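You operate a simulated robot arm through the tools that you are given. There is no shell and no other tool. Be economical: measure what you need, move in short steps, check, and stop when the job is done.

Carry out the task below with a simulated robot arm. There is one attempt and no reset: what you move stays moved.

Task
Reel the green-tipped sample bobbin's yarn till the zeroed counter shows 20 m.
Fine: bobbin on the reel peg, clip lever closed before winding; leave the tension dial.

Only the result counts: the job must be done as asked and must still hold three seconds after the hand-in. Knocking over, shifting, dropping, spilling or breaking anything else fails it.

Robot
A 7-joint arm with a fingered hand on a trunk, on a base that drives. Base frame: it is fixed to the floor where the robot stands at the start and does not move with it; the origin is under the middle of the robot, x ahead of it, y to its left, z up. Lengths are in m, angles in degrees, forces in N, time in s.
Its first joint turns from -69.0 to 172.0 degrees. Places, roughly: board lever [0.7, -1.4, 1]; clip lever [0.5, -0.4, 1.2]; grade slider [0.5, -1, 0.9]; left clamp lever [0.6, -1, 1]; pitch dial [0.5, -1.6, 0.9]; reel button [0.8, -0.6, 1.3]; reel crank [0.7, -0.6, 1]; reel peg [0.5, -0.3, 0.9]; right clamp lever [0.6, -1.1, 1]; tension dial [0.5, -0.6, 0.9]. Payload 5 kg.
Tool frame: the origin (TCP) lies between the finger pads and is the grasp point; the fingertips stand 0.032 m ahead of it; z points along the fingers, y is the line along which they close. The gripper opens to 0.16 m. The gripper's body begins 0.089 m behind the TCP. The gripper is a hand of 3 fingers: y runs from the thumb to the fingers, the wrist lies at [0, 0, -0.252] in the tool frame.
Orientation is that of the tool frame in the base frame, as a unit quaternion [w, x, y, z]. With the fingers straight down and closing along the base's y, the tool's x points along the base's -x, its y along +y and its z along -z.

Tools
- The arm moves only by the tool move_arm. Its argument "plan" is one flat list of numbers, 6 for each row, row after row: the turn, a rotation vector about the tool's x, y, z in units of 6 degrees (1.0 is 6 degrees), then the shift along the tool's x, y, z in units of 30 mm (1.0 is 30 mm). In form: [ax, ay, az, dx, dy, dz, ax, ay, az, dx, dy, dz, ...]. A call has 1 to 8 rows; each row shifts and turns the commanded pose from where the row before left it, along the tool's axes as they then stand. A call with a number of a shift or a turn outside -1 to 1 is refused whole. Rows are played at 5 a second. More than 0.05 m and 8.6 degrees between two rows, and nothing of the call is played. Where a pose cannot be reached the arm comes as near as it can. A force on the tool above 90 N (or 10 N above the force at the start of the call, whichever is more), or a blocked arm, ends the call early, and 0.2 s more pass. In this call time passes only in rows, and 0.2 s behind the last. It gives the time, the measured TCP pose, the force on the tool (base axes), the opening and the grip force at its end, in the units of the frame above (readings bear some noise), with the torque about the TCP (base axes, N m) and any sound that the robot's microphone picked up.
- Cameras (640 x 400 px; columns grow to the right, rows downward): "scene" is now at [0.1208, -0.038, 1.673]; the picture's right is [-0.46, -0.89, -0.00], its down [-0.52, 0.26, -0.81] and it looks along [0.72, -0.37, -0.58] (base axes); focal length 214 px, centre (320, 200). "wrist" rides on the gripper at [0.065, -0.004, -0.116] in the tool frame; the picture's right is [0.06, 1.00, 0.00], its down [-0.87, 0.05, -0.49] and it looks along [-0.49, 0.03, 0.87] (tool axes); focal length 261 px, centre (320, 200). There is no depth. A picture from a camera that has moved, and an enlarged one, comes with that camera's place and axes in the base frame and with its lens. The place of the scene camera against the robot may be out by one fixed shift of up to 0.012 m in any direction.
- camera(camera): a new picture of that camera. No time passes.
- raise_lower(by): slides the trunk up (or, below 0, down) by that many m; the arm and the scene camera ride with it, the base frame stays. It gives what a move gives, with no picture.
- base_move(legs): drives the robot by 1 to 6 legs, each [ahead, left, turn to the left] in m, m and degrees, along the robot's own axes; the way and the turn of a leg run together, so that a leg with both is an arc; at most 1.5 m and 180 degrees a leg. The arm and the cameras ride along, it lands a little off, and it stops where it bumps. It gives what a move gives.
- finger_targets(finger1, finger2, thumb_bend): sets how far each is bent, from 0 (flat) to 100 (curled in); at 30 the hand is open as for a grip, at 70 the pads meet at the TCP. One left out holds its place. A second passes; each finger stops where it meets its share of the squeeze, and holds until it gets a number again. It is the only way to open and close the hand. It gives what a move gives, with no picture; readings hold the bend of each and the force on the fingers (four entries, about 0 where the hand has none), thumb and palm.
- turn_head(pan, tilt): turns the head with the scene camera to pan (to the left, within 86 degrees either way) and tilt (down, from -29 to 69), counted from straight ahead of the robot. It gives what a move gives.
- inspect(camera, box): a new picture of the part [left, top, right, bottom] of that camera's present view, enlarged. No time passes.
- job_done(): hands the job in; it is judged then, once.

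Work in short steps. Places have to be worked out from the pictures, the camera data and where the tool is seen: move nearer, look again, correct. Check each grasp and each placing, and mend what went wrong. You have 120 turns and 78 pictures in all, those below and enlarged ones among them. Open the gripper and draw the arm clear of the work before you hand the job in, unless the task says otherwise; then end with one line.

The tools are called by a JSON object that holds its "name" and its "arguments". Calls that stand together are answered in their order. move_arm: Moves the arm, as the interface text tells. Its arguments: {"type":"object","properties":{"plan":{"type":"array"}},"required":["plan"]} The other tools are called the same way: raise_lower (by) slides the trunk up or down; finger_targets (finger1, finger2, thumb_bend) moves the fingers one by one; base_move (legs) drives the base; turn_head (pan, tilt) turns the head that bears the scene camera; camera (camera) takes a picture; inspect (camera, box) takes an enlarged picture of a part of a camera's view; job_done () hands the job in.

At the start:

```text
clock: 0.0
tcp_pos: [0.5258, -0.3657, 1.6241]
orientation: [0.0, 0.0, 1.0, 0.001]
wrist_force: [0.3, -0.3, -0.1]
torque: [0.0, -0.01, 0.02]
grip_width: 0.1599
gripper_force: 0.1
shape: jaw
bend: [30.0, 30.0, 30.0]
finger forces: [0.0, 0.0, 0.0, 0.1, 0.0, 0.1]
trunk travel left (down, up): [-0.83, 0.11]
robot x, y, heading: [-0.0027, 0.0012, 0.3]
head pan, tilt: [-27.1, 35.5]
```

scene: 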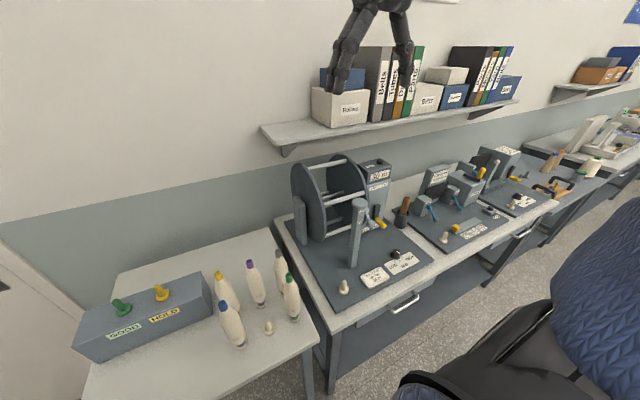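
wrist: 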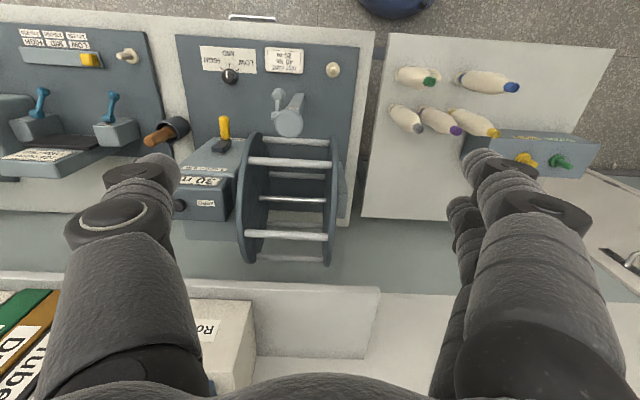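

I start by looking closer at the reel station and the bobbins.

{"name": "inspect", "arguments": {"camera": "scene", "box": [270, 140, 450, 310]}}

{"name": "inspect", "arguments": {"camera": "wrist", "box": [140, 30, 380, 270]}}

{"name": "inspect", "arguments": {"camera": "scene", "box": [70, 230, 370, 400]}}

```text
2.35 times, centred on (360, 225) of scene
camera zoom: at [0.1208, -0.038, 1.673], right [-0.46, -0.89, 0.0], down [-0.52, 0.26, -0.81], along [0.72, -0.37, -0.58], focal length 505 px, centre (226, 141)
```

zoom: 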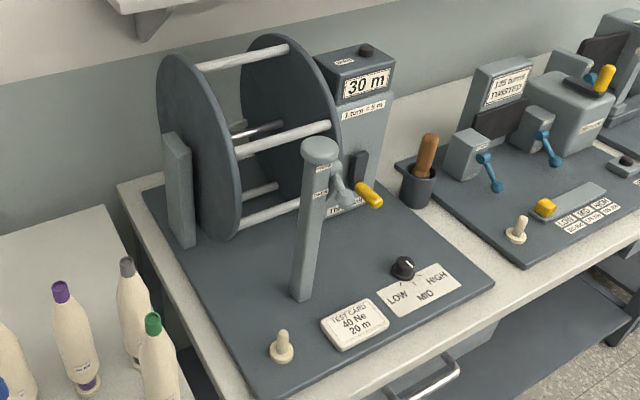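

```text
1.67 times, centred on (260, 150) of wrist
camera zoom: at [0.4603, -0.3708, 1.7402], right [-0.06, 1.0, 0.0], down [0.87, 0.05, 0.49], along [0.49, 0.03, -0.87], focal length 434 px, centre (420, 283)
```

zoom: 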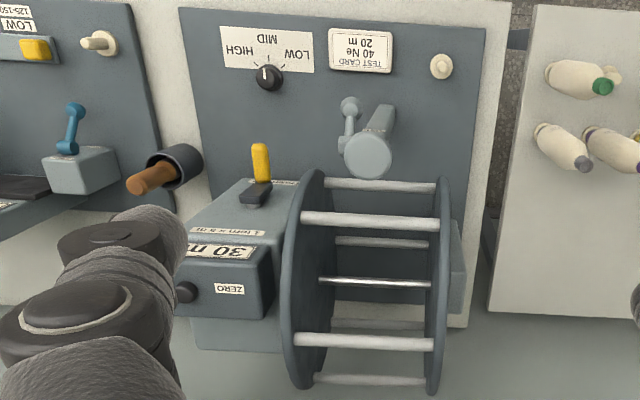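

```text
2.13 times, centred on (220, 315) of scene
camera zoom: at [0.1208, -0.038, 1.673], right [-0.46, -0.89, 0.0], down [-0.52, 0.26, -0.81], along [0.72, -0.37, -0.58], focal length 458 px, centre (533, -45)
```

zoom: 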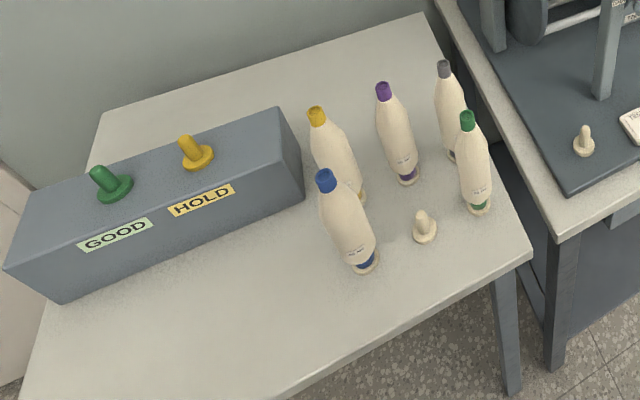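

The reel counter reads 30 m, so it must be zeroed; "1 turn = 5 m" means 4 turns. I enlarge the clip, crank, counter and bobbin details.

{"name": "inspect", "arguments": {"camera": "scene", "box": [340, 190, 400, 230]}}

{"name": "inspect", "arguments": {"camera": "scene", "box": [350, 155, 400, 190]}}

{"name": "inspect", "arguments": {"camera": "scene", "box": [260, 250, 360, 330]}}

{"name": "inspect", "arguments": {"camera": "wrist", "box": [200, 70, 330, 160]}}

```text
10.00 times, centred on (370, 210) of scene
camera zoom: at [0.1208, -0.038, 1.673], right [-0.46, -0.89, 0.0], down [-0.52, 0.26, -0.81], along [0.72, -0.37, -0.58], focal length 2145 px, centre (-180, 100)
```

zoom: 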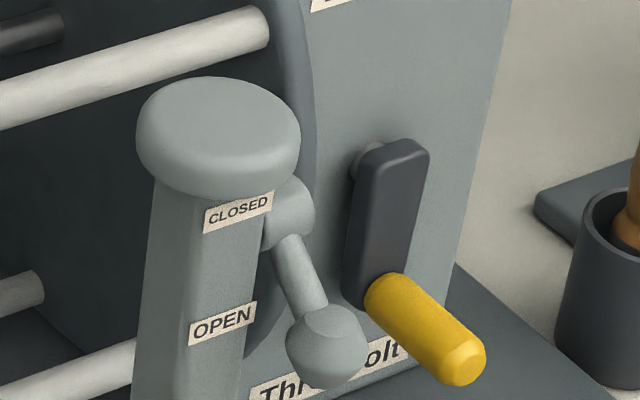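

```text
11.43 times, centred on (375, 172) of scene
camera zoom: at [0.1208, -0.038, 1.673], right [-0.46, -0.89, 0.0], down [-0.52, 0.26, -0.81], along [0.72, -0.37, -0.58], focal length 2451 px, centre (-309, 514)
```

zoom: 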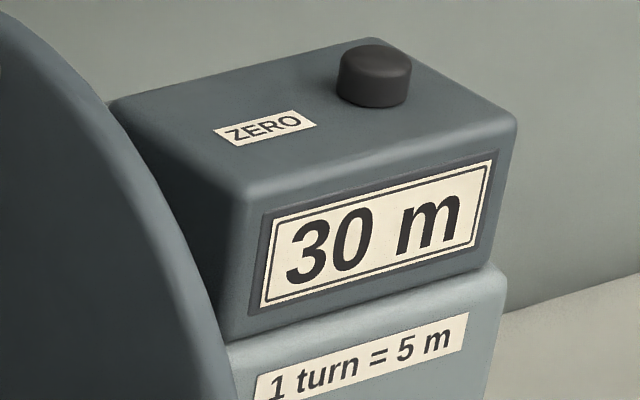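

```text
5.00 times, centred on (310, 290) of scene
camera zoom: at [0.1208, -0.038, 1.673], right [-0.46, -0.89, 0.0], down [-0.52, 0.26, -0.81], along [0.72, -0.37, -0.58], focal length 1072 px, centre (370, -250)
```

zoom: 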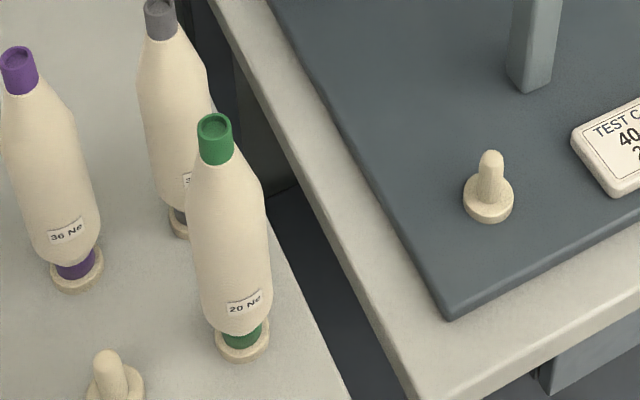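

```text
4.44 times, centred on (265, 115) of wrist
camera zoom: at [0.4603, -0.3708, 1.7402], right [-0.06, 1.0, 0.0], down [0.87, 0.05, 0.49], along [0.49, 0.03, -0.87], focal length 1158 px, centre (564, 578)
```

zoom: 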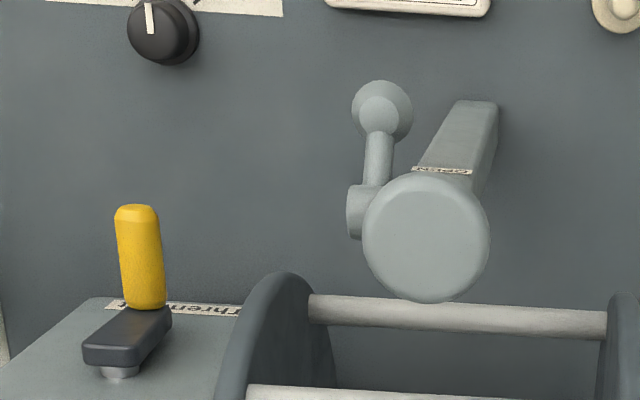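

Pan the head right to see what the blue thing is, and read the label near the crank.

{"name": "inspect", "arguments": {"camera": "wrist", "box": [190, 120, 250, 160]}}

{"name": "turn_head", "arguments": {"pan": -75, "tilt": 45}}

{"name": "camera", "arguments": {"camera": "scene"}}

```text
10.00 times, centred on (220, 140) of wrist
camera zoom: at [0.4603, -0.3708, 1.7402], right [-0.06, 1.0, 0.0], down [0.87, 0.05, 0.49], along [0.49, 0.03, -0.87], focal length 2606 px, centre (1320, 800)
```

zoom: 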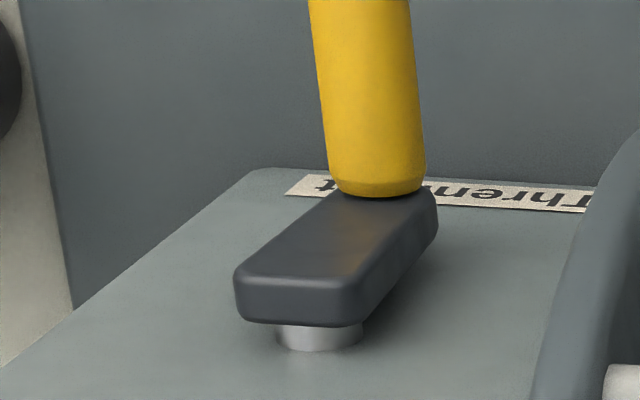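

```text
clock: 1.2
tcp_pos: [0.525, -0.3663, 1.6238]
orientation: [0.0, 0.0, 1.0, 0.001]
wrist_force: [0.0, 0.4, -0.3]
torque: [-0.01, 0.02, -0.03]
grip_width: 0.16
gripper_force: 0.0
shape: jaw
bend: [30.0, 30.0, 30.0]
finger forces: [0.1, 0.0, 0.0, 0.1, 0.1, 0.1]
trunk travel left (down, up): [-0.83, 0.11]
robot x, y, heading: [0.0007, 0.0004, 0.3]
head pan, tilt: [-75.0, 45.0]
```

```text
67 pictures are left
camera scene: at [0.0638, -0.0765, 1.659], right [-0.97, -0.26, 0.0], down [-0.18, 0.68, -0.71], along [0.18, -0.68, -0.71], focal length 214 px, centre (320, 200)
```

scene: 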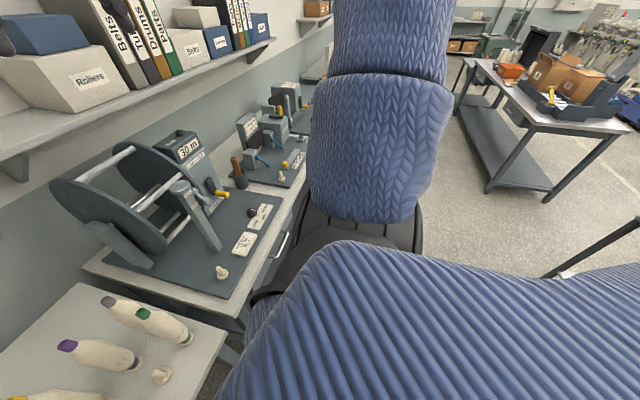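

The blue parts are the robot's own padded arm. First I will zero the counter: shift the base 0.3 m to the right, close the fingers and tilt the tool forward.

{"name": "base_move", "arguments": {"legs": [[0, -0.3, 0]]}}

{"name": "finger_targets", "arguments": {"finger1": 70, "finger2": 70, "thumb_bend": 70}}

{"name": "turn_head", "arguments": {"pan": -15, "tilt": 35}}

{"name": "move_arm", "arguments": {"plan": [0, -1, 0, 0, 0, 0, 0, -1, 0, 0, 0, 0, 0, -1, 0, 0, 0, 0, 0, -1, 0, 0, 0, 0, 0, -1, 0, 0, 0, 0, 0, -1, 0, 0, 0, 0, 0, -1, 0, 0, 0, 0, 0, -0.5, 0, 0, 0, 0]}}

{"name": "camera", "arguments": {"camera": "scene"}}

```text
clock: 3.2
tcp_pos: [0.5283, -0.6572, 1.6244]
orientation: [-0.001, -0.003, 1.0, 0.001]
wrist_force: [0.0, 0.7, -0.4]
torque: [0.03, -0.01, 0.01]
grip_width: 0.1598
gripper_force: 0.0
shape: jaw
bend: [30.0, 30.0, 30.0]
finger forces: [0.1, 0.1, 0.0, 0.0, 0.0, 0.0]
trunk travel left (down, up): [-0.83, 0.11]
robot x, y, heading: [0.0012, -0.294, 0.1]
head pan, tilt: [-75.0, 45.0]
```

```text
clock: 4.2
tcp_pos: [0.528, -0.6569, 1.6241]
orientation: [0.0, -0.002, 1.0, -0.001]
wrist_force: [0.0, 0.5, 0.3]
torque: [-0.02, 0.02, 0.01]
grip_width: 0.0127
gripper_force: 0.1
shape: fingers
bend: [70.0, 70.0, 70.0]
finger forces: [0.0, 0.1, 0.0, 0.0, 0.0, 0.0]
trunk travel left (down, up): [-0.83, 0.11]
robot x, y, heading: [0.0015, -0.2921, 0.3]
head pan, tilt: [-75.0, 45.0]
```

```text
clock: 5.5
tcp_pos: [0.5281, -0.658, 1.6254]
orientation: [0.0, -0.003, 1.0, 0.001]
wrist_force: [-0.4, -0.7, 0.6]
torque: [0.02, -0.02, 0.03]
grip_width: 0.0125
gripper_force: 0.1
shape: fingers
bend: [70.0, 70.0, 70.0]
finger forces: [0.1, 0.0, 0.0, 0.0, 0.0, 0.0]
trunk travel left (down, up): [-0.83, 0.11]
robot x, y, heading: [0.0005, -0.2965, 0.2]
head pan, tilt: [-15.0, 35.0]
```

```text
clock: 7.3
tcp_pos: [0.5289, -0.657, 1.6243]
orientation: [0.383, -0.003, 0.924, 0.002]
wrist_force: [-0.8, -0.4, 1.0]
torque: [0.03, -0.02, 0.0]
grip_width: 0.0126
gripper_force: 0.0
shape: fingers
bend: [70.0, 70.0, 70.0]
finger forces: [0.0, 0.0, 0.0, 0.0, 0.0, 0.1]
trunk travel left (down, up): [-0.83, 0.11]
robot x, y, heading: [0.0023, -0.2954, 0.5]
head pan, tilt: [-15.0, 35.0]
```

```text
66 pictures are left
camera scene: at [0.1287, -0.3146, 1.6738], right [-0.25, -0.97, 0.0], down [-0.56, 0.15, -0.82], along [0.79, -0.21, -0.57], focal length 214 px, centre (320, 200)
```

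scene: 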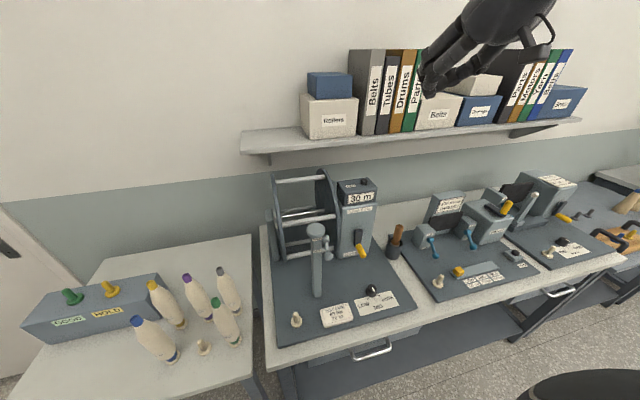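

Tilt is good (45°). I get precise sightings of button, crank and clip from this view.

{"name": "inspect", "arguments": {"camera": "scene", "box": [300, 160, 400, 290]}}

{"name": "camera", "arguments": {"camera": "wrist"}}

```text
3.08 times, centred on (350, 225) of scene
camera zoom: at [0.1287, -0.3146, 1.6738], right [-0.25, -0.97, 0.0], down [-0.56, 0.15, -0.82], along [0.79, -0.21, -0.57], focal length 660 px, centre (228, 123)
```

zoom: 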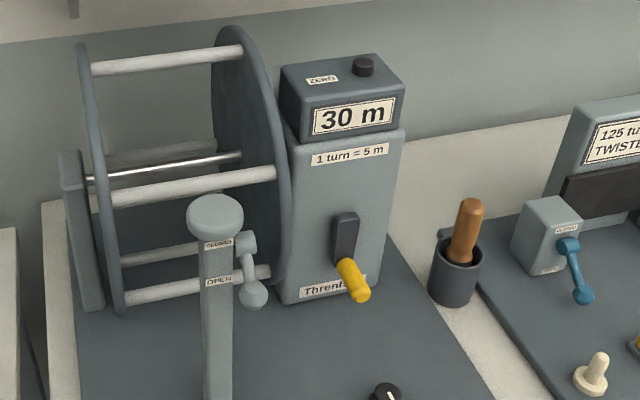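

```text
64 pictures are left
camera wrist: at [0.4005, -0.6628, 1.6597], right [-0.05, 1.0, -0.04], down [0.27, 0.05, 0.96], along [0.96, 0.04, -0.27], focal length 261 px, centre (320, 200)
```

wrist: 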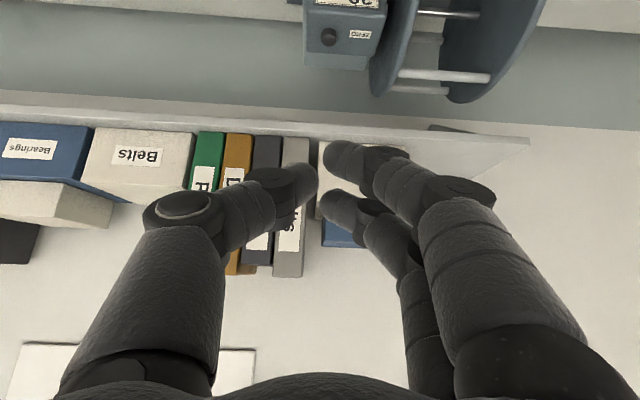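

Button estimated at about [0.75, -0.64, 1.28], shelf front edge at x≈0.80, z≈1.40. I go diagonally down-forward toward a point above the button.

{"name": "move_arm", "arguments": {"plan": [0, 0, 0, 0.18, 0, 1, 0, 0, 0, 0.18, 0, 1, 0, 0, 0, 0.18, 0, 1, 0, 0, 0, 0.18, 0, 1, 0, 0, 0, 0.18, 0, 1, 0, 0, 0, 0.18, 0, 1, 0, 0, 0, 0.18, 0.1, 1, 0, 0, 0, 0.18, 0.1, 1]}}

{"name": "move_arm", "arguments": {"plan": [0, 0, 0, 0, 0, 1, 0, 0, 0, 0, 0, 1, 0, 0, 0, 0, 0, 0.8]}}

{"name": "inspect", "arguments": {"camera": "scene", "box": [300, 100, 440, 240]}}

{"name": "inspect", "arguments": {"camera": "wrist", "box": [240, 80, 440, 250]}}

```text
clock: 9.1
tcp_pos: [0.6697, -0.6507, 1.4175]
orientation: [0.383, -0.001, 0.924, 0.001]
wrist_force: [-0.2, 0.4, -0.8]
torque: [-0.02, 0.02, 0.0]
grip_width: 0.0127
gripper_force: 0.1
shape: fingers
bend: [70.0, 70.0, 70.0]
finger forces: [0.1, 0.0, 0.0, 0.0, 0.0, 0.1]
trunk travel left (down, up): [-0.83, 0.11]
robot x, y, heading: [0.0012, -0.294, 0.3]
head pan, tilt: [-15.0, 35.0]
```

```text
clock: 9.9
tcp_pos: [0.7282, -0.6501, 1.3612]
orientation: [0.382, -0.003, 0.924, 0.002]
wrist_force: [0.0, -0.6, -0.1]
torque: [-0.01, 0.0, 0.01]
grip_width: 0.0129
gripper_force: 0.1
shape: fingers
bend: [70.0, 70.0, 70.0]
finger forces: [0.0, 0.0, 0.0, 0.0, 0.1, 0.1]
trunk travel left (down, up): [-0.83, 0.11]
robot x, y, heading: [0.0023, -0.2973, 0.5]
head pan, tilt: [-15.0, 35.0]
```

```text
2.86 times, centred on (370, 170) of scene
camera zoom: at [0.1293, -0.3147, 1.6738], right [-0.25, -0.97, 0.0], down [-0.56, 0.15, -0.82], along [0.79, -0.21, -0.57], focal length 613 px, centre (177, 286)
```

zoom: 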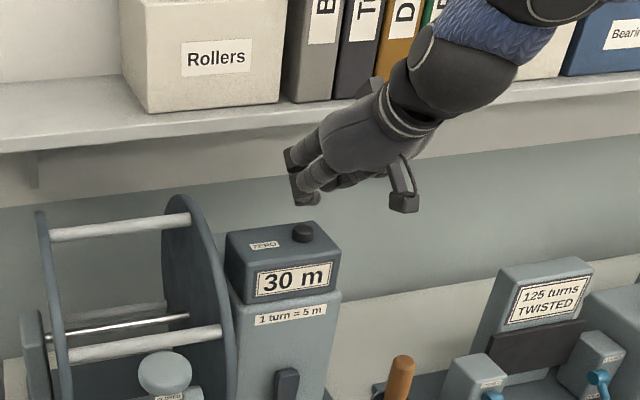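

```text
2.35 times, centred on (340, 165) of wrist
camera zoom: at [0.5997, -0.6561, 1.3974], right [-0.05, 1.0, -0.04], down [0.27, 0.06, 0.96], along [0.96, 0.04, -0.27], focal length 613 px, centre (273, 282)
```

zoom: 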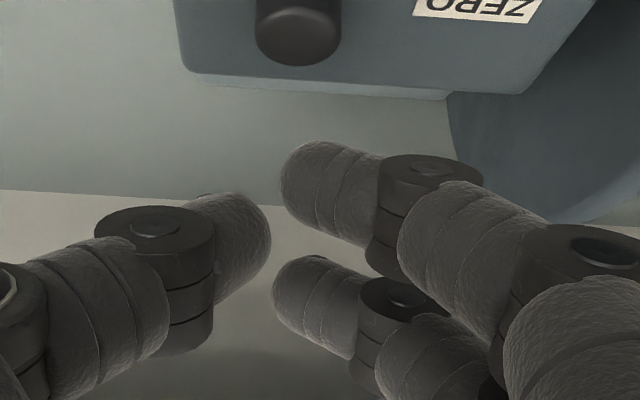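

The lower finger tip is near [0.738,-0.641,1.336], so I shift 12 mm forward and descend until it meets the button.

{"name": "move_arm", "arguments": {"plan": [0, 0, 0, 0.35, 0, 0.6, 0, 0, 0, 0.35, 0, 0.6]}}

{"name": "inspect", "arguments": {"camera": "scene", "box": [330, 150, 410, 210]}}

{"name": "inspect", "arguments": {"camera": "wrist", "box": [240, 80, 440, 250]}}

```text
clock: 10.5
tcp_pos: [0.7392, -0.6519, 1.323]
orientation: [0.382, -0.003, 0.924, 0.002]
wrist_force: [0.5, 0.5, -0.1]
torque: [-0.01, -0.02, -0.03]
grip_width: 0.0126
gripper_force: 0.0
shape: fingers
bend: [70.0, 70.0, 70.0]
finger forces: [0.0, 0.0, 0.0, 0.1, 0.0, 0.0]
trunk travel left (down, up): [-0.83, 0.11]
robot x, y, heading: [-0.0, -0.2939, 0.6]
head pan, tilt: [-15.0, 35.0]
```

```text
6.67 times, centred on (370, 180) of scene
camera zoom: at [0.1298, -0.3149, 1.6737], right [-0.25, -0.97, 0.0], down [-0.56, 0.15, -0.82], along [0.79, -0.21, -0.57], focal length 1430 px, centre (-13, 333)
```

zoom: 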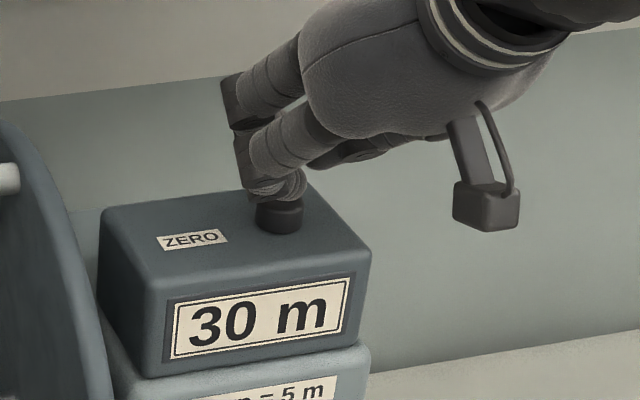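

```text
2.35 times, centred on (340, 165) of wrist
camera zoom: at [0.6114, -0.6575, 1.3594], right [-0.05, 1.0, -0.04], down [0.27, 0.05, 0.96], along [0.96, 0.04, -0.27], focal length 613 px, centre (273, 282)
```

zoom: 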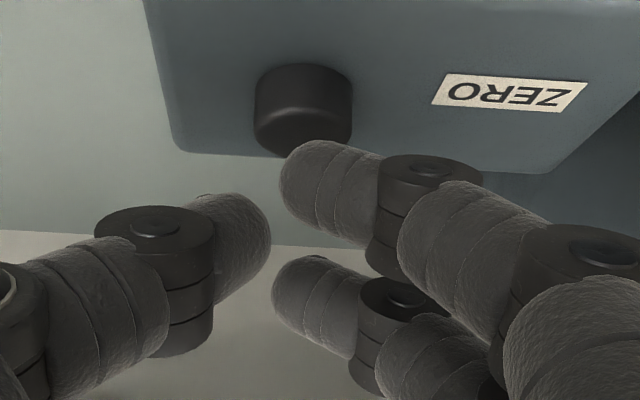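

Very near; shift 5 mm toward -y and press down in small steps.

{"name": "move_arm", "arguments": {"plan": [0, 0, 0, 0.12, -0.17, 0.12, 0, 0, 0, 0.12, 0, 0.12, 0, 0, 0, 0.12, 0, 0.12]}}

{"name": "inspect", "arguments": {"camera": "scene", "box": [330, 150, 410, 210]}}

```text
clock: 11.3
tcp_pos: [0.7371, -0.6551, 1.3105]
orientation: [0.383, -0.004, 0.924, 0.003]
wrist_force: [-0.5, 1.4, 7.5]
torque: [0.1, -0.07, -0.01]
grip_width: 0.0114
gripper_force: 4.4
shape: fingers
bend: [71.0, 70.0, 70.0]
finger forces: [8.5, 0.0, 0.0, 0.1, 0.1, 0.0]
trunk travel left (down, up): [-0.83, 0.11]
robot x, y, heading: [0.0005, -0.2974, 0.2]
head pan, tilt: [-15.0, 35.0]
heard: click
```

```text
6.67 times, centred on (370, 180) of scene
camera zoom: at [0.1283, -0.3139, 1.6741], right [-0.25, -0.97, 0.0], down [-0.55, 0.15, -0.82], along [0.79, -0.21, -0.57], focal length 1430 px, centre (-13, 333)
```

zoom: 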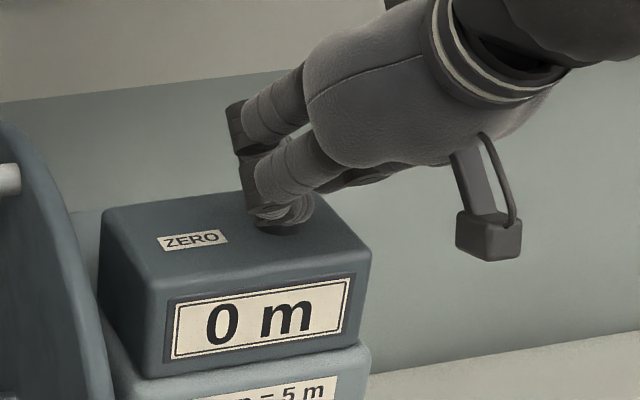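

Counter reads 0 m. Retreat up and back.

{"name": "move_arm", "arguments": {"plan": [0, 0, 0, -0.5, 0, -0.5, 0, 0, 0, 0, 0, -1, 0, 0, 0, 0, 0, -1, 0, 0, 0, 0, 0, -1, 0, 0, 0, 0, 0, -1, 0, 0, 0, 0, 0, -1, 0, 0, 0, 0, 0, -1, 0, 0, 0, 0, 0, -1]}}

{"name": "base_move", "arguments": {"legs": [[-0.3, 0, 0], [0, 0.25, 0]]}}

{"name": "move_arm", "arguments": {"plan": [0, -1, 0, 0, 0, 0, 0, -1, 0, 0, 0, 0, 0, -1, 0, 0, 0, 0, 0, -1, 0, 0, 0, 0, 0, -1, 0, 0, 0, 0, 0, -1, 0, 0, 0, 0, 0, -1, 0, 0, 0, 0, 0, -0.5, 0, 0, 0, 0]}}

{"name": "finger_targets", "arguments": {"finger1": 30, "finger2": 30, "thumb_bend": 30}}

{"name": "camera", "arguments": {"camera": "scene"}}

{"name": "camera", "arguments": {"camera": "wrist"}}

```text
clock: 13.1
tcp_pos: [0.5868, -0.6575, 1.4787]
orientation: [0.384, -0.002, 0.923, 0.001]
wrist_force: [-0.5, 0.1, -0.3]
torque: [0.0, -0.01, 0.01]
grip_width: 0.0121
gripper_force: 0.1
shape: fingers
bend: [70.0, 70.0, 70.0]
finger forces: [0.0, 0.0, 0.0, 0.1, 0.0, 0.0]
trunk travel left (down, up): [-0.83, 0.11]
robot x, y, heading: [-0.001, -0.2944, 0.4]
head pan, tilt: [-15.0, 35.0]
```

```text
clock: 16.6
tcp_pos: [0.288, -0.4033, 1.4777]
orientation: [0.383, -0.004, 0.924, 0.002]
wrist_force: [0.4, 0.3, 0.1]
torque: [-0.05, 0.03, 0.03]
grip_width: 0.0118
gripper_force: 0.1
shape: fingers
bend: [70.0, 70.0, 70.0]
finger forces: [0.0, 0.0, 0.0, 0.1, 0.1, 0.0]
trunk travel left (down, up): [-0.83, 0.11]
robot x, y, heading: [-0.3013, -0.0409, 0.4]
head pan, tilt: [-15.0, 35.0]
```

```text
clock: 18.4
tcp_pos: [0.3808, -0.4338, 1.5099]
orientation: [0.662, -0.011, 0.749, 0.007]
wrist_force: [-0.8, 0.6, 0.4]
torque: [0.02, 0.05, 0.02]
grip_width: 0.0123
gripper_force: 0.1
shape: fingers
bend: [70.0, 70.0, 70.0]
finger forces: [0.0, 0.0, 0.1, 0.0, 0.0, 0.0]
out of reach, approached as far as the arm can: row 1, 2, 3, 4, 5, 6, 7, 8
trunk travel left (down, up): [-0.83, 0.11]
robot x, y, heading: [-0.3021, -0.041, 0.3]
head pan, tilt: [-15.0, 35.0]
```

```text
clock: 19.4
tcp_pos: [0.3808, -0.4322, 1.5126]
orientation: [0.662, -0.011, 0.749, 0.007]
wrist_force: [0.4, -0.9, 0.2]
torque: [0.02, 0.0, -0.02]
grip_width: 0.1673
gripper_force: 0.1
shape: fingers
bend: [30.0, 30.0, 30.0]
finger forces: [0.0, 0.1, 0.0, 0.0, 0.0, 0.0]
trunk travel left (down, up): [-0.83, 0.11]
robot x, y, heading: [-0.3007, -0.0419, 0.5]
head pan, tilt: [-15.0, 35.0]
```

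```text
58 pictures are left
camera scene: at [-0.1736, -0.0604, 1.6737], right [-0.25, -0.97, 0.0], down [-0.56, 0.14, -0.82], along [0.79, -0.2, -0.57], focal length 214 px, centre (320, 200)
```

scene: 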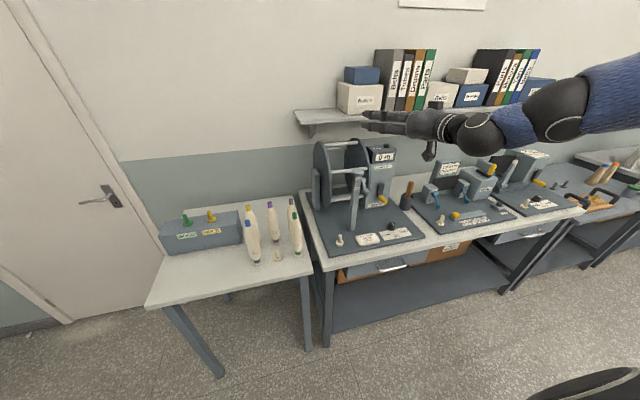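

```text
57 pictures are left
camera wrist: at [0.2574, -0.4409, 1.4618], right [-0.03, 1.0, -0.07], down [-0.38, 0.05, 0.92], along [0.92, 0.06, 0.38], focal length 261 px, centre (320, 200)
```

wrist: 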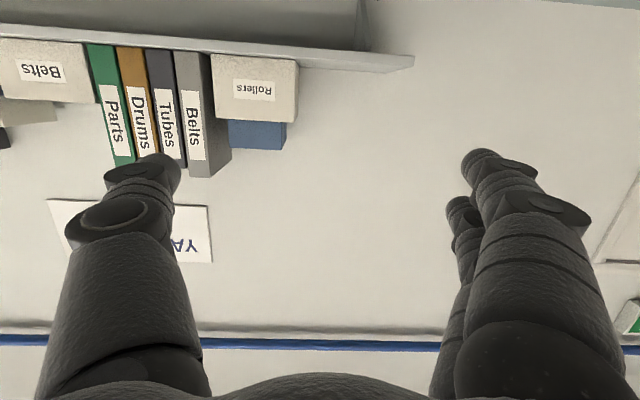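

The high pose was at the edge of reach. I lower the trunk by 0.25 m to relax the arm, and enlarge the bobbin table.

{"name": "raise_lower", "arguments": {"by": -0.25}}

{"name": "inspect", "arguments": {"camera": "scene", "box": [230, 150, 430, 270]}}

{"name": "camera", "arguments": {"camera": "wrist"}}

```text
clock: 22.0
tcp_pos: [0.3806, -0.4316, 1.2626]
orientation: [0.663, -0.011, 0.749, 0.007]
wrist_force: [-0.4, 0.5, 0.3]
torque: [0.0, -0.01, 0.01]
grip_width: 0.1675
gripper_force: 0.2
shape: fingers
bend: [30.0, 30.0, 30.0]
finger forces: [0.0, 0.1, 0.0, 0.1, 0.0, 0.1]
trunk travel left (down, up): [-0.58, 0.36]
robot x, y, heading: [-0.3031, -0.0413, 0.3]
head pan, tilt: [-15.0, 35.0]
```

```text
3.20 times, centred on (330, 210) of scene
camera zoom: at [-0.1738, -0.0596, 1.4239], right [-0.25, -0.97, 0.0], down [-0.56, 0.14, -0.82], along [0.79, -0.21, -0.57], focal length 686 px, centre (288, 168)
```

zoom: 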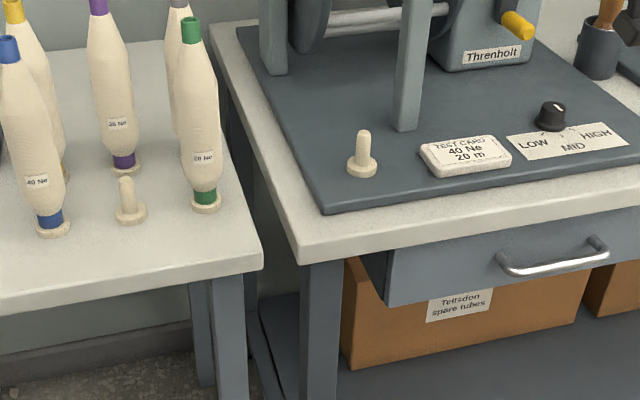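

```text
55 pictures are left
camera wrist: at [0.2572, -0.4402, 1.2121], right [-0.03, 1.0, -0.07], down [-0.38, 0.05, 0.92], along [0.92, 0.06, 0.38], focal length 261 px, centre (320, 200)
```

wrist: 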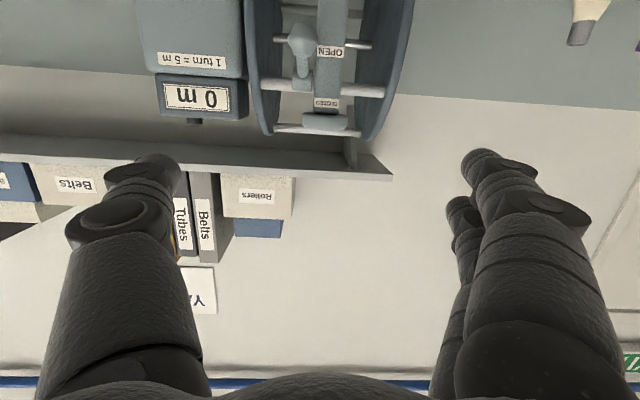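

Bobbins sit on a ~0.1 m grid; green near [0.51,-0.13], from ~0.89 to 1.14 high. I level the tool to horizontal and shift toward y=-0.13 while still above everything.

{"name": "move_arm", "arguments": {"plan": [0, 0.6, 0, 0, 1, 0, 0, 0.55, 0, 0, 1, 0, 0, 0, 0, 0, 1, -0.5, 0, 0, 0, 0, 1, -0.5, 0, 0, 0, 0, 1, 0, 0, 0, 0, 0, 1, 0, 0, 0, 0, 0, 1, 0, 0, 0, 0, 0, 1, 0]}}

{"name": "camera", "arguments": {"camera": "wrist"}}

```text
clock: 23.8
tcp_pos: [0.3886, -0.2009, 1.2862]
orientation: [0.615, -0.011, 0.788, 0.006]
wrist_force: [0.1, -0.3, 0.0]
torque: [-0.01, 0.01, 0.01]
grip_width: 0.1679
gripper_force: 0.0
shape: fingers
bend: [30.0, 30.0, 30.0]
finger forces: [0.1, 0.1, 0.0, 0.1, 0.1, 0.1]
out of reach, approached as far as the arm can: row 1, 3, 4, 5
trunk travel left (down, up): [-0.58, 0.36]
robot x, y, heading: [-0.3034, -0.0406, 0.5]
head pan, tilt: [-15.0, 35.0]
```

```text
54 pictures are left
camera wrist: at [0.2609, -0.2093, 1.2521], right [-0.04, 1.0, -0.07], down [-0.27, 0.05, 0.96], along [0.96, 0.06, 0.27], focal length 261 px, centre (320, 200)
```

wrist: 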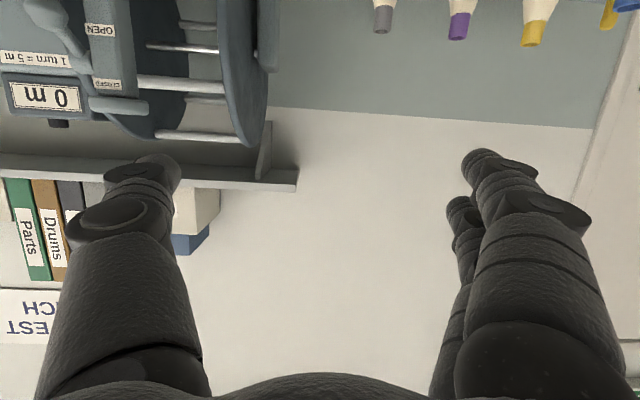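

Tool points 14° down, which is fine for the grasp; I continue to y≈-0.13, pulling a little pitch back, then lower the trunk.

{"name": "move_arm", "arguments": {"plan": [0, 0, 0, 0, 1, -0.5, 0, 0, 0, 0, 1, -0.5, 0, 0, 0, 0, 0.4, 0]}}

{"name": "raise_lower", "arguments": {"by": -0.2}}

{"name": "camera", "arguments": {"camera": "wrist"}}

{"name": "camera", "arguments": {"camera": "scene"}}

```text
clock: 24.6
tcp_pos: [0.3748, -0.1599, 1.3091]
orientation: [0.614, -0.014, 0.789, 0.009]
wrist_force: [0.7, -0.2, 0.7]
torque: [-0.02, 0.01, -0.04]
grip_width: 0.168
gripper_force: 0.0
shape: fingers
bend: [30.0, 30.0, 30.0]
finger forces: [0.0, 0.0, 0.1, 0.1, 0.0, 0.0]
out of reach, approached as far as the arm can: row 1, 2, 3
trunk travel left (down, up): [-0.58, 0.36]
robot x, y, heading: [-0.299, -0.0392, 0.7]
head pan, tilt: [-15.0, 35.0]
```

```text
clock: 26.7
tcp_pos: [0.3728, -0.1613, 1.1096]
orientation: [0.614, -0.013, 0.789, 0.008]
wrist_force: [-0.2, 0.9, 0.7]
torque: [0.02, 0.01, 0.02]
grip_width: 0.1679
gripper_force: 0.1
shape: fingers
bend: [30.0, 30.0, 30.0]
finger forces: [0.1, 0.0, 0.0, 0.0, 0.1, 0.0]
trunk travel left (down, up): [-0.38, 0.56]
robot x, y, heading: [-0.3021, -0.0374, 0.7]
head pan, tilt: [-15.0, 35.0]
```

```text
53 pictures are left
camera wrist: at [0.2447, -0.1692, 1.0755], right [-0.05, 1.0, -0.06], down [-0.27, 0.05, 0.96], along [0.96, 0.06, 0.26], focal length 261 px, centre (320, 200)
```

wrist: 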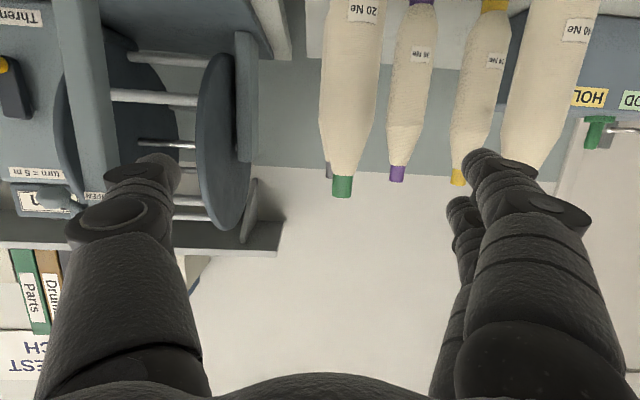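

```text
52 pictures are left
camera scene: at [-0.1738, -0.0594, 1.2239], right [-0.25, -0.97, 0.0], down [-0.56, 0.14, -0.82], along [0.79, -0.21, -0.57], focal length 214 px, centre (320, 200)
```

scene: 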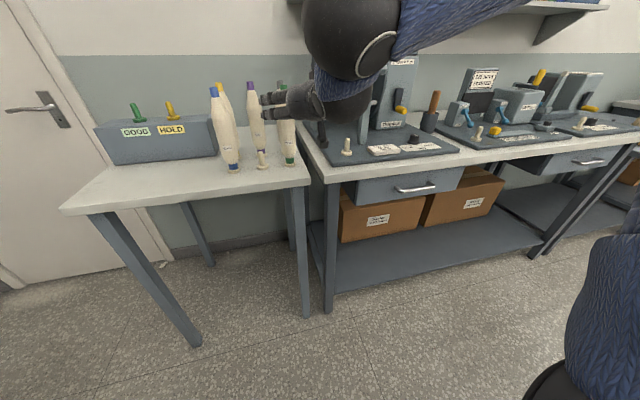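

Arm is above the shoulder comfort zone; test reach by moving down and levelling the pitch, with y trimmed to the bobbin.

{"name": "move_arm", "arguments": {"plan": [0, -0.5, 0, 0.7, 0.4, 0, 0, -0.5, 0, 0.7, 0.3, 0, 0, -0.4, 0, 0.6, 0.3, 0]}}

{"name": "camera", "arguments": {"camera": "wrist"}}

```text
clock: 27.5
tcp_pos: [0.4066, -0.1836, 1.0822]
orientation: [0.669, -0.017, 0.743, 0.014]
wrist_force: [-0.7, 0.1, 0.1]
torque: [-0.01, 0.0, -0.01]
grip_width: 0.1681
gripper_force: 0.1
shape: fingers
bend: [30.0, 30.0, 30.0]
finger forces: [0.0, 0.1, 0.0, 0.0, 0.0, 0.0]
out of reach, approached as far as the arm can: row 1, 2, 3
trunk travel left (down, up): [-0.38, 0.56]
robot x, y, heading: [-0.3023, -0.0431, 0.7]
head pan, tilt: [-15.0, 35.0]
```

```text
51 pictures are left
camera wrist: at [0.2849, -0.1945, 1.0299], right [-0.05, 1.0, -0.06], down [-0.4, 0.04, 0.92], along [0.91, 0.07, 0.4], focal length 261 px, centre (320, 200)
```

wrist: 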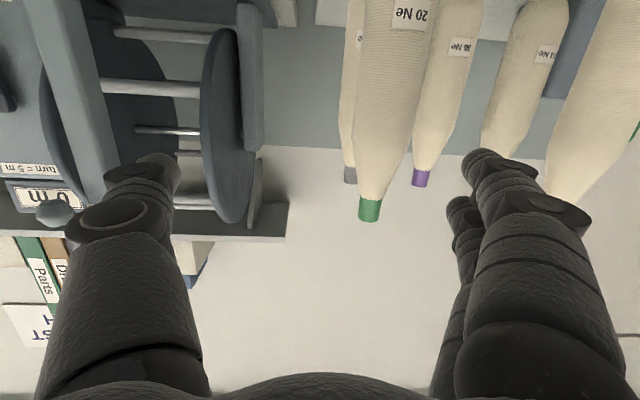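

Horizontal pose needs more distance from the body; I back the base 0.15 m, then extend the arm.

{"name": "base_move", "arguments": {"legs": [[-0.15, 0, 0]]}}

{"name": "move_arm", "arguments": {"plan": [0, 0, 0, 0, 0, 1, 0, 0, 0, 0, 0.5, 1, 0, 0, 0, 0, 0.6, 1, 0, 0, 0, 0, 0.6, 0.5]}}

{"name": "camera", "arguments": {"camera": "wrist"}}

```text
clock: 28.9
tcp_pos: [0.2531, -0.1886, 1.0839]
orientation: [0.67, -0.015, 0.742, 0.012]
wrist_force: [0.2, 0.3, 0.0]
torque: [0.0, -0.01, 0.02]
grip_width: 0.168
gripper_force: 0.0
shape: fingers
bend: [30.0, 30.0, 30.0]
finger forces: [0.0, 0.1, 0.0, 0.1, 0.1, 0.0]
trunk travel left (down, up): [-0.38, 0.56]
robot x, y, heading: [-0.4527, -0.0435, -0.1]
head pan, tilt: [-15.0, 35.0]
```

```text
clock: 29.9
tcp_pos: [0.3568, -0.1341, 1.0693]
orientation: [0.668, -0.015, 0.744, 0.012]
wrist_force: [0.0, -1.1, -0.8]
torque: [-0.01, 0.01, 0.0]
grip_width: 0.1676
gripper_force: 0.1
shape: fingers
bend: [30.0, 30.0, 30.0]
finger forces: [0.0, 0.0, 0.0, 0.0, 0.0, 0.0]
trunk travel left (down, up): [-0.38, 0.56]
robot x, y, heading: [-0.452, -0.0368, 0.2]
head pan, tilt: [-15.0, 35.0]
```

```text
50 pictures are left
camera wrist: at [0.2356, -0.1432, 1.0169], right [-0.05, 1.0, -0.06], down [-0.4, 0.04, 0.92], along [0.92, 0.07, 0.4], focal length 261 px, centre (320, 200)
```

wrist: 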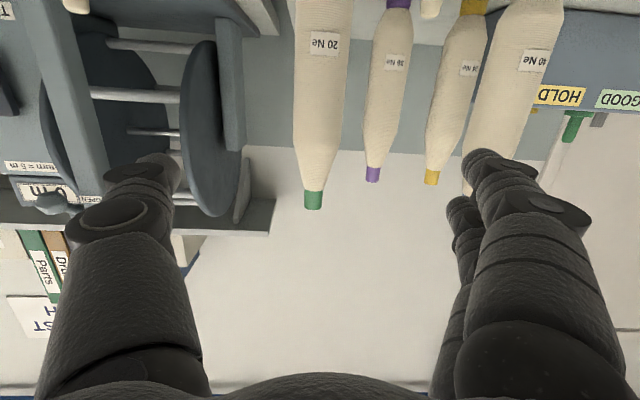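

Green tip lines up at y≈-0.13. Lower ~33 mm and advance most of the way, then look.

{"name": "move_arm", "arguments": {"plan": [0, 0, 0, 0.55, -0.08, 0, 0, 0, 0, 0.55, 0, 0, 0, 0, 0, 0, 0, 1, 0, 0, 0, 0, 0, 1, 0, 0, 0, 0, 0, 1, 0, 0, 0, 0, 0, 0.7]}}

{"name": "camera", "arguments": {"camera": "wrist"}}

{"name": "inspect", "arguments": {"camera": "scene", "box": [190, 60, 370, 190]}}

```text
clock: 31.3
tcp_pos: [0.4621, -0.1311, 1.0286]
orientation: [0.67, -0.016, 0.742, 0.013]
wrist_force: [-0.4, -0.8, 0.1]
torque: [0.03, 0.01, 0.04]
grip_width: 0.1678
gripper_force: 0.2
shape: fingers
bend: [30.0, 30.0, 30.0]
finger forces: [0.0, 0.0, 0.0, 0.0, 0.1, 0.0]
trunk travel left (down, up): [-0.38, 0.56]
robot x, y, heading: [-0.4523, -0.0408, 0.2]
head pan, tilt: [-15.0, 35.0]
```

```text
49 pictures are left
camera wrist: at [0.3407, -0.1401, 0.9753], right [-0.05, 1.0, -0.06], down [-0.4, 0.04, 0.92], along [0.91, 0.07, 0.4], focal length 261 px, centre (320, 200)
```

wrist: 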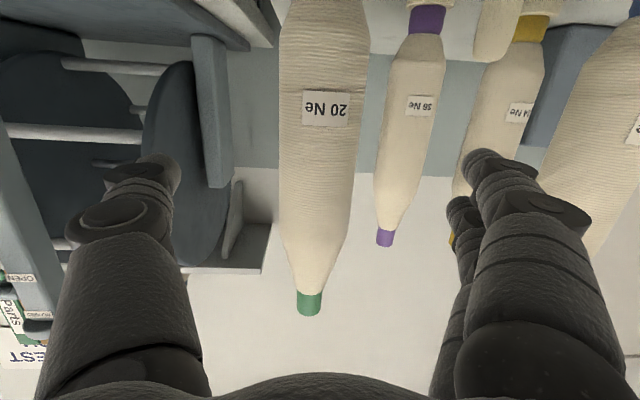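

```text
3.08 times, centred on (280, 125) of scene
camera zoom: at [-0.3255, -0.0612, 1.2238], right [-0.26, -0.97, 0.0], down [-0.56, 0.15, -0.82], along [0.79, -0.21, -0.57], focal length 660 px, centre (443, 431)
```

zoom: 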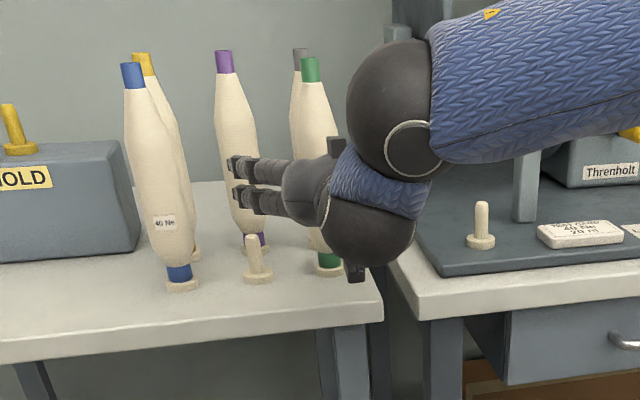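

Bobbin is centred between fingers (axis ≈[0.50,-0.131]). Advance 38 mm and close.

{"name": "move_arm", "arguments": {"plan": [0, 0, 0, 0, -0.05, 0.65, 0, 0, 0, 0, 0, 0.65]}}

{"name": "finger_targets", "arguments": {"finger1": 62, "finger2": 62, "thumb_bend": 62}}

{"name": "camera", "arguments": {"camera": "wrist"}}

```text
clock: 31.9
tcp_pos: [0.5007, -0.1304, 1.0223]
orientation: [0.67, -0.016, 0.742, 0.014]
wrist_force: [0.2, 0.4, -0.1]
torque: [-0.04, 0.01, 0.0]
grip_width: 0.1681
gripper_force: 0.1
shape: fingers
bend: [30.0, 30.0, 30.0]
finger forces: [0.1, 0.1, 0.0, 0.0, 0.1, 0.0]
trunk travel left (down, up): [-0.38, 0.56]
robot x, y, heading: [-0.4514, -0.0416, 0.1]
head pan, tilt: [-15.0, 35.0]
```

```text
clock: 32.9
tcp_pos: [0.5011, -0.1317, 1.0241]
orientation: [0.669, -0.016, 0.743, 0.013]
wrist_force: [-0.7, 0.1, -0.7]
torque: [0.02, 0.0, -0.01]
grip_width: 0.0408
gripper_force: 0.1
shape: fingers
bend: [62.0, 62.0, 62.0]
finger forces: [0.1, 0.0, 0.1, 0.0, 0.2, 0.0]
trunk travel left (down, up): [-0.38, 0.56]
robot x, y, heading: [-0.4554, -0.041, 0.1]
head pan, tilt: [-15.0, 35.0]
```

```text
47 pictures are left
camera wrist: at [0.3792, -0.1404, 0.9708], right [-0.05, 1.0, -0.06], down [-0.4, 0.04, 0.92], along [0.91, 0.07, 0.4], focal length 261 px, centre (320, 200)
```

wrist: 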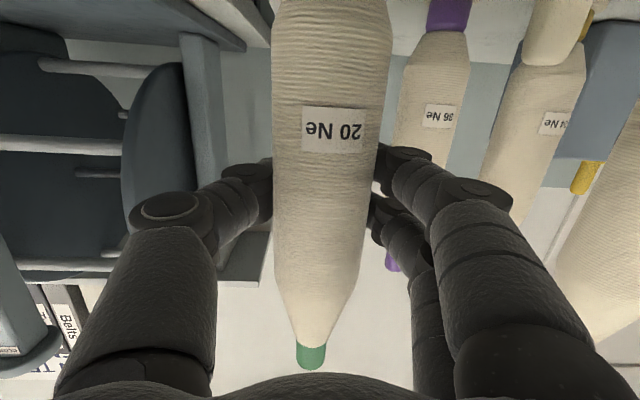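

No contact force yet; close further until the squeeze.

{"name": "finger_targets", "arguments": {"finger1": 72, "finger2": 72, "thumb_bend": 72}}

{"name": "camera", "arguments": {"camera": "wrist"}}

```text
clock: 33.9
tcp_pos: [0.5007, -0.1307, 1.0228]
orientation: [0.67, -0.016, 0.742, 0.013]
wrist_force: [4.3, -1.1, 2.1]
torque: [0.02, -0.06, -0.01]
grip_width: 0.0276
gripper_force: 16.1
shape: fingers
bend: [68.0, 70.0, 68.0]
finger forces: [9.4, 7.3, 0.0, 0.0, 15.2, 0.1]
trunk travel left (down, up): [-0.38, 0.56]
robot x, y, heading: [-0.4509, -0.0436, 0.3]
head pan, tilt: [-15.0, 35.0]
```

```text
46 pictures are left
camera wrist: at [0.3793, -0.1404, 0.971], right [-0.05, 1.0, -0.06], down [-0.4, 0.04, 0.92], along [0.91, 0.07, 0.4], focal length 261 px, centre (320, 200)
```

wrist: 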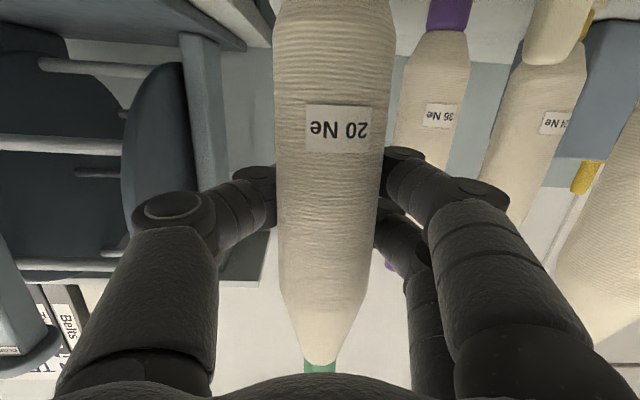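

The pads hook slightly behind the bobbin (+x reaction 4 N), so the axis is a bit nearer to the palm. I loosen, back off 10 mm and regrip.

{"name": "finger_targets", "arguments": {"finger1": 50, "finger2": 50, "thumb_bend": 50}}

{"name": "move_arm", "arguments": {"plan": [0, 0, 0, 0, 0, -0.4]}}

{"name": "finger_targets", "arguments": {"finger1": 72, "finger2": 72, "thumb_bend": 72}}

{"name": "camera", "arguments": {"camera": "wrist"}}

```text
clock: 34.9
tcp_pos: [0.5002, -0.1309, 1.0235]
orientation: [0.67, -0.016, 0.742, 0.013]
wrist_force: [0.0, -0.1, -0.4]
torque: [0.01, -0.02, -0.03]
grip_width: 0.0866
gripper_force: 0.2
shape: fingers
bend: [50.0, 50.0, 50.0]
finger forces: [0.0, 0.0, 0.0, 0.0, 0.1, 0.1]
trunk travel left (down, up): [-0.38, 0.56]
robot x, y, heading: [-0.452, -0.0408, 0.1]
head pan, tilt: [-15.0, 35.0]
```

```text
clock: 35.3
tcp_pos: [0.4881, -0.1313, 1.0241]
orientation: [0.669, -0.016, 0.743, 0.013]
wrist_force: [0.3, -0.4, 0.3]
torque: [0.04, 0.0, 0.02]
grip_width: 0.0866
gripper_force: 0.1
shape: fingers
bend: [50.0, 50.0, 50.0]
finger forces: [0.0, 0.0, 0.2, 0.1, 0.1, 0.0]
trunk travel left (down, up): [-0.38, 0.56]
robot x, y, heading: [-0.4515, -0.0392, 0.2]
head pan, tilt: [-15.0, 35.0]
```

```text
clock: 36.3
tcp_pos: [0.4893, -0.131, 1.0232]
orientation: [0.67, -0.016, 0.742, 0.013]
wrist_force: [-0.1, 0.3, -0.2]
torque: [-0.01, 0.03, 0.02]
grip_width: 0.0441
gripper_force: 20.5
shape: fingers
bend: [62.0, 63.0, 66.0]
finger forces: [10.4, 9.5, 0.0, 0.0, 20.5, 0.1]
trunk travel left (down, up): [-0.38, 0.56]
robot x, y, heading: [-0.4548, -0.0404, 0.4]
head pan, tilt: [-15.0, 35.0]
```

```text
45 pictures are left
camera wrist: at [0.3674, -0.1417, 0.9715], right [-0.05, 1.0, -0.06], down [-0.4, 0.04, 0.92], along [0.92, 0.07, 0.4], focal length 261 px, centre (320, 200)
```

wrist: 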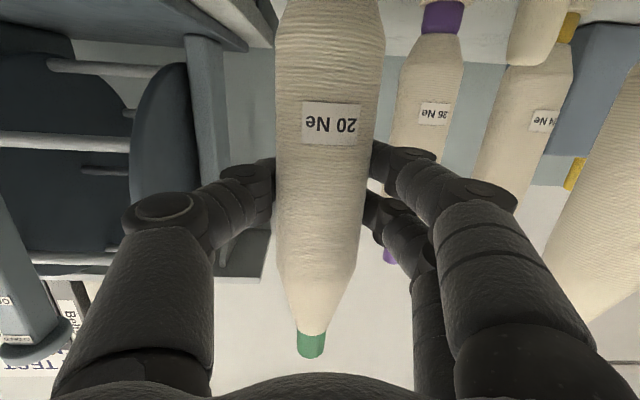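

Now a centred grip with 20 N. Lift straight up 0.14 m.

{"name": "move_arm", "arguments": {"plan": [0, 0, 0, -0.5, 0, -0.054, 0, 0, 0, -0.8, 0, -0.086, 0, 0, 0, -0.85, 0, -0.09, 0, 0, 0, -0.85, 0, -0.09, 0, 0, 0, -0.85, 0, -0.09, 0, 0, 0, -0.8, 0, -0.086]}}

{"name": "inspect", "arguments": {"camera": "scene", "box": [190, 10, 400, 190]}}

{"name": "camera", "arguments": {"camera": "wrist"}}

```text
clock: 37.7
tcp_pos: [0.487, -0.1308, 1.1648]
orientation: [0.67, -0.016, 0.742, 0.013]
wrist_force: [-0.1, -0.4, -0.4]
torque: [0.0, 0.0, -0.01]
grip_width: 0.0441
gripper_force: 20.6
shape: fingers
bend: [62.0, 63.0, 66.0]
finger forces: [10.4, 9.4, 0.0, 0.1, 20.5, 0.0]
trunk travel left (down, up): [-0.38, 0.56]
robot x, y, heading: [-0.456, -0.0413, 0.1]
head pan, tilt: [-15.0, 35.0]
```

```text
2.22 times, centred on (295, 100) of scene
camera zoom: at [-0.3258, -0.061, 1.2238], right [-0.25, -0.97, 0.0], down [-0.55, 0.15, -0.82], along [0.79, -0.21, -0.57], focal length 477 px, centre (376, 422)
```

zoom: 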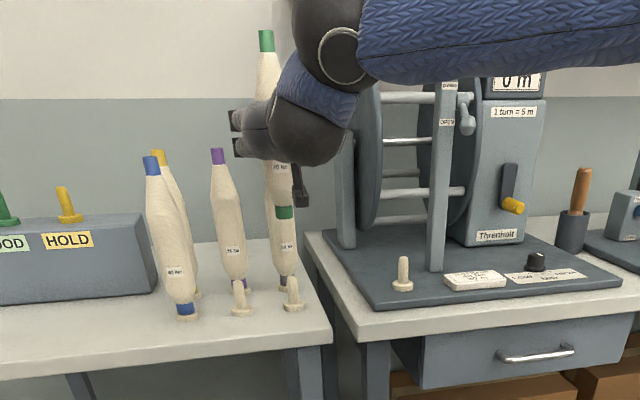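

```text
43 pictures are left
camera wrist: at [0.3658, -0.1397, 1.1117], right [-0.05, 1.0, -0.06], down [-0.4, 0.04, 0.92], along [0.92, 0.07, 0.4], focal length 261 px, centre (320, 200)
```

wrist: 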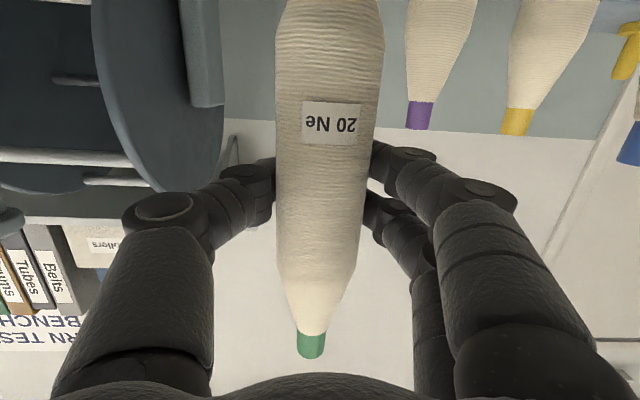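

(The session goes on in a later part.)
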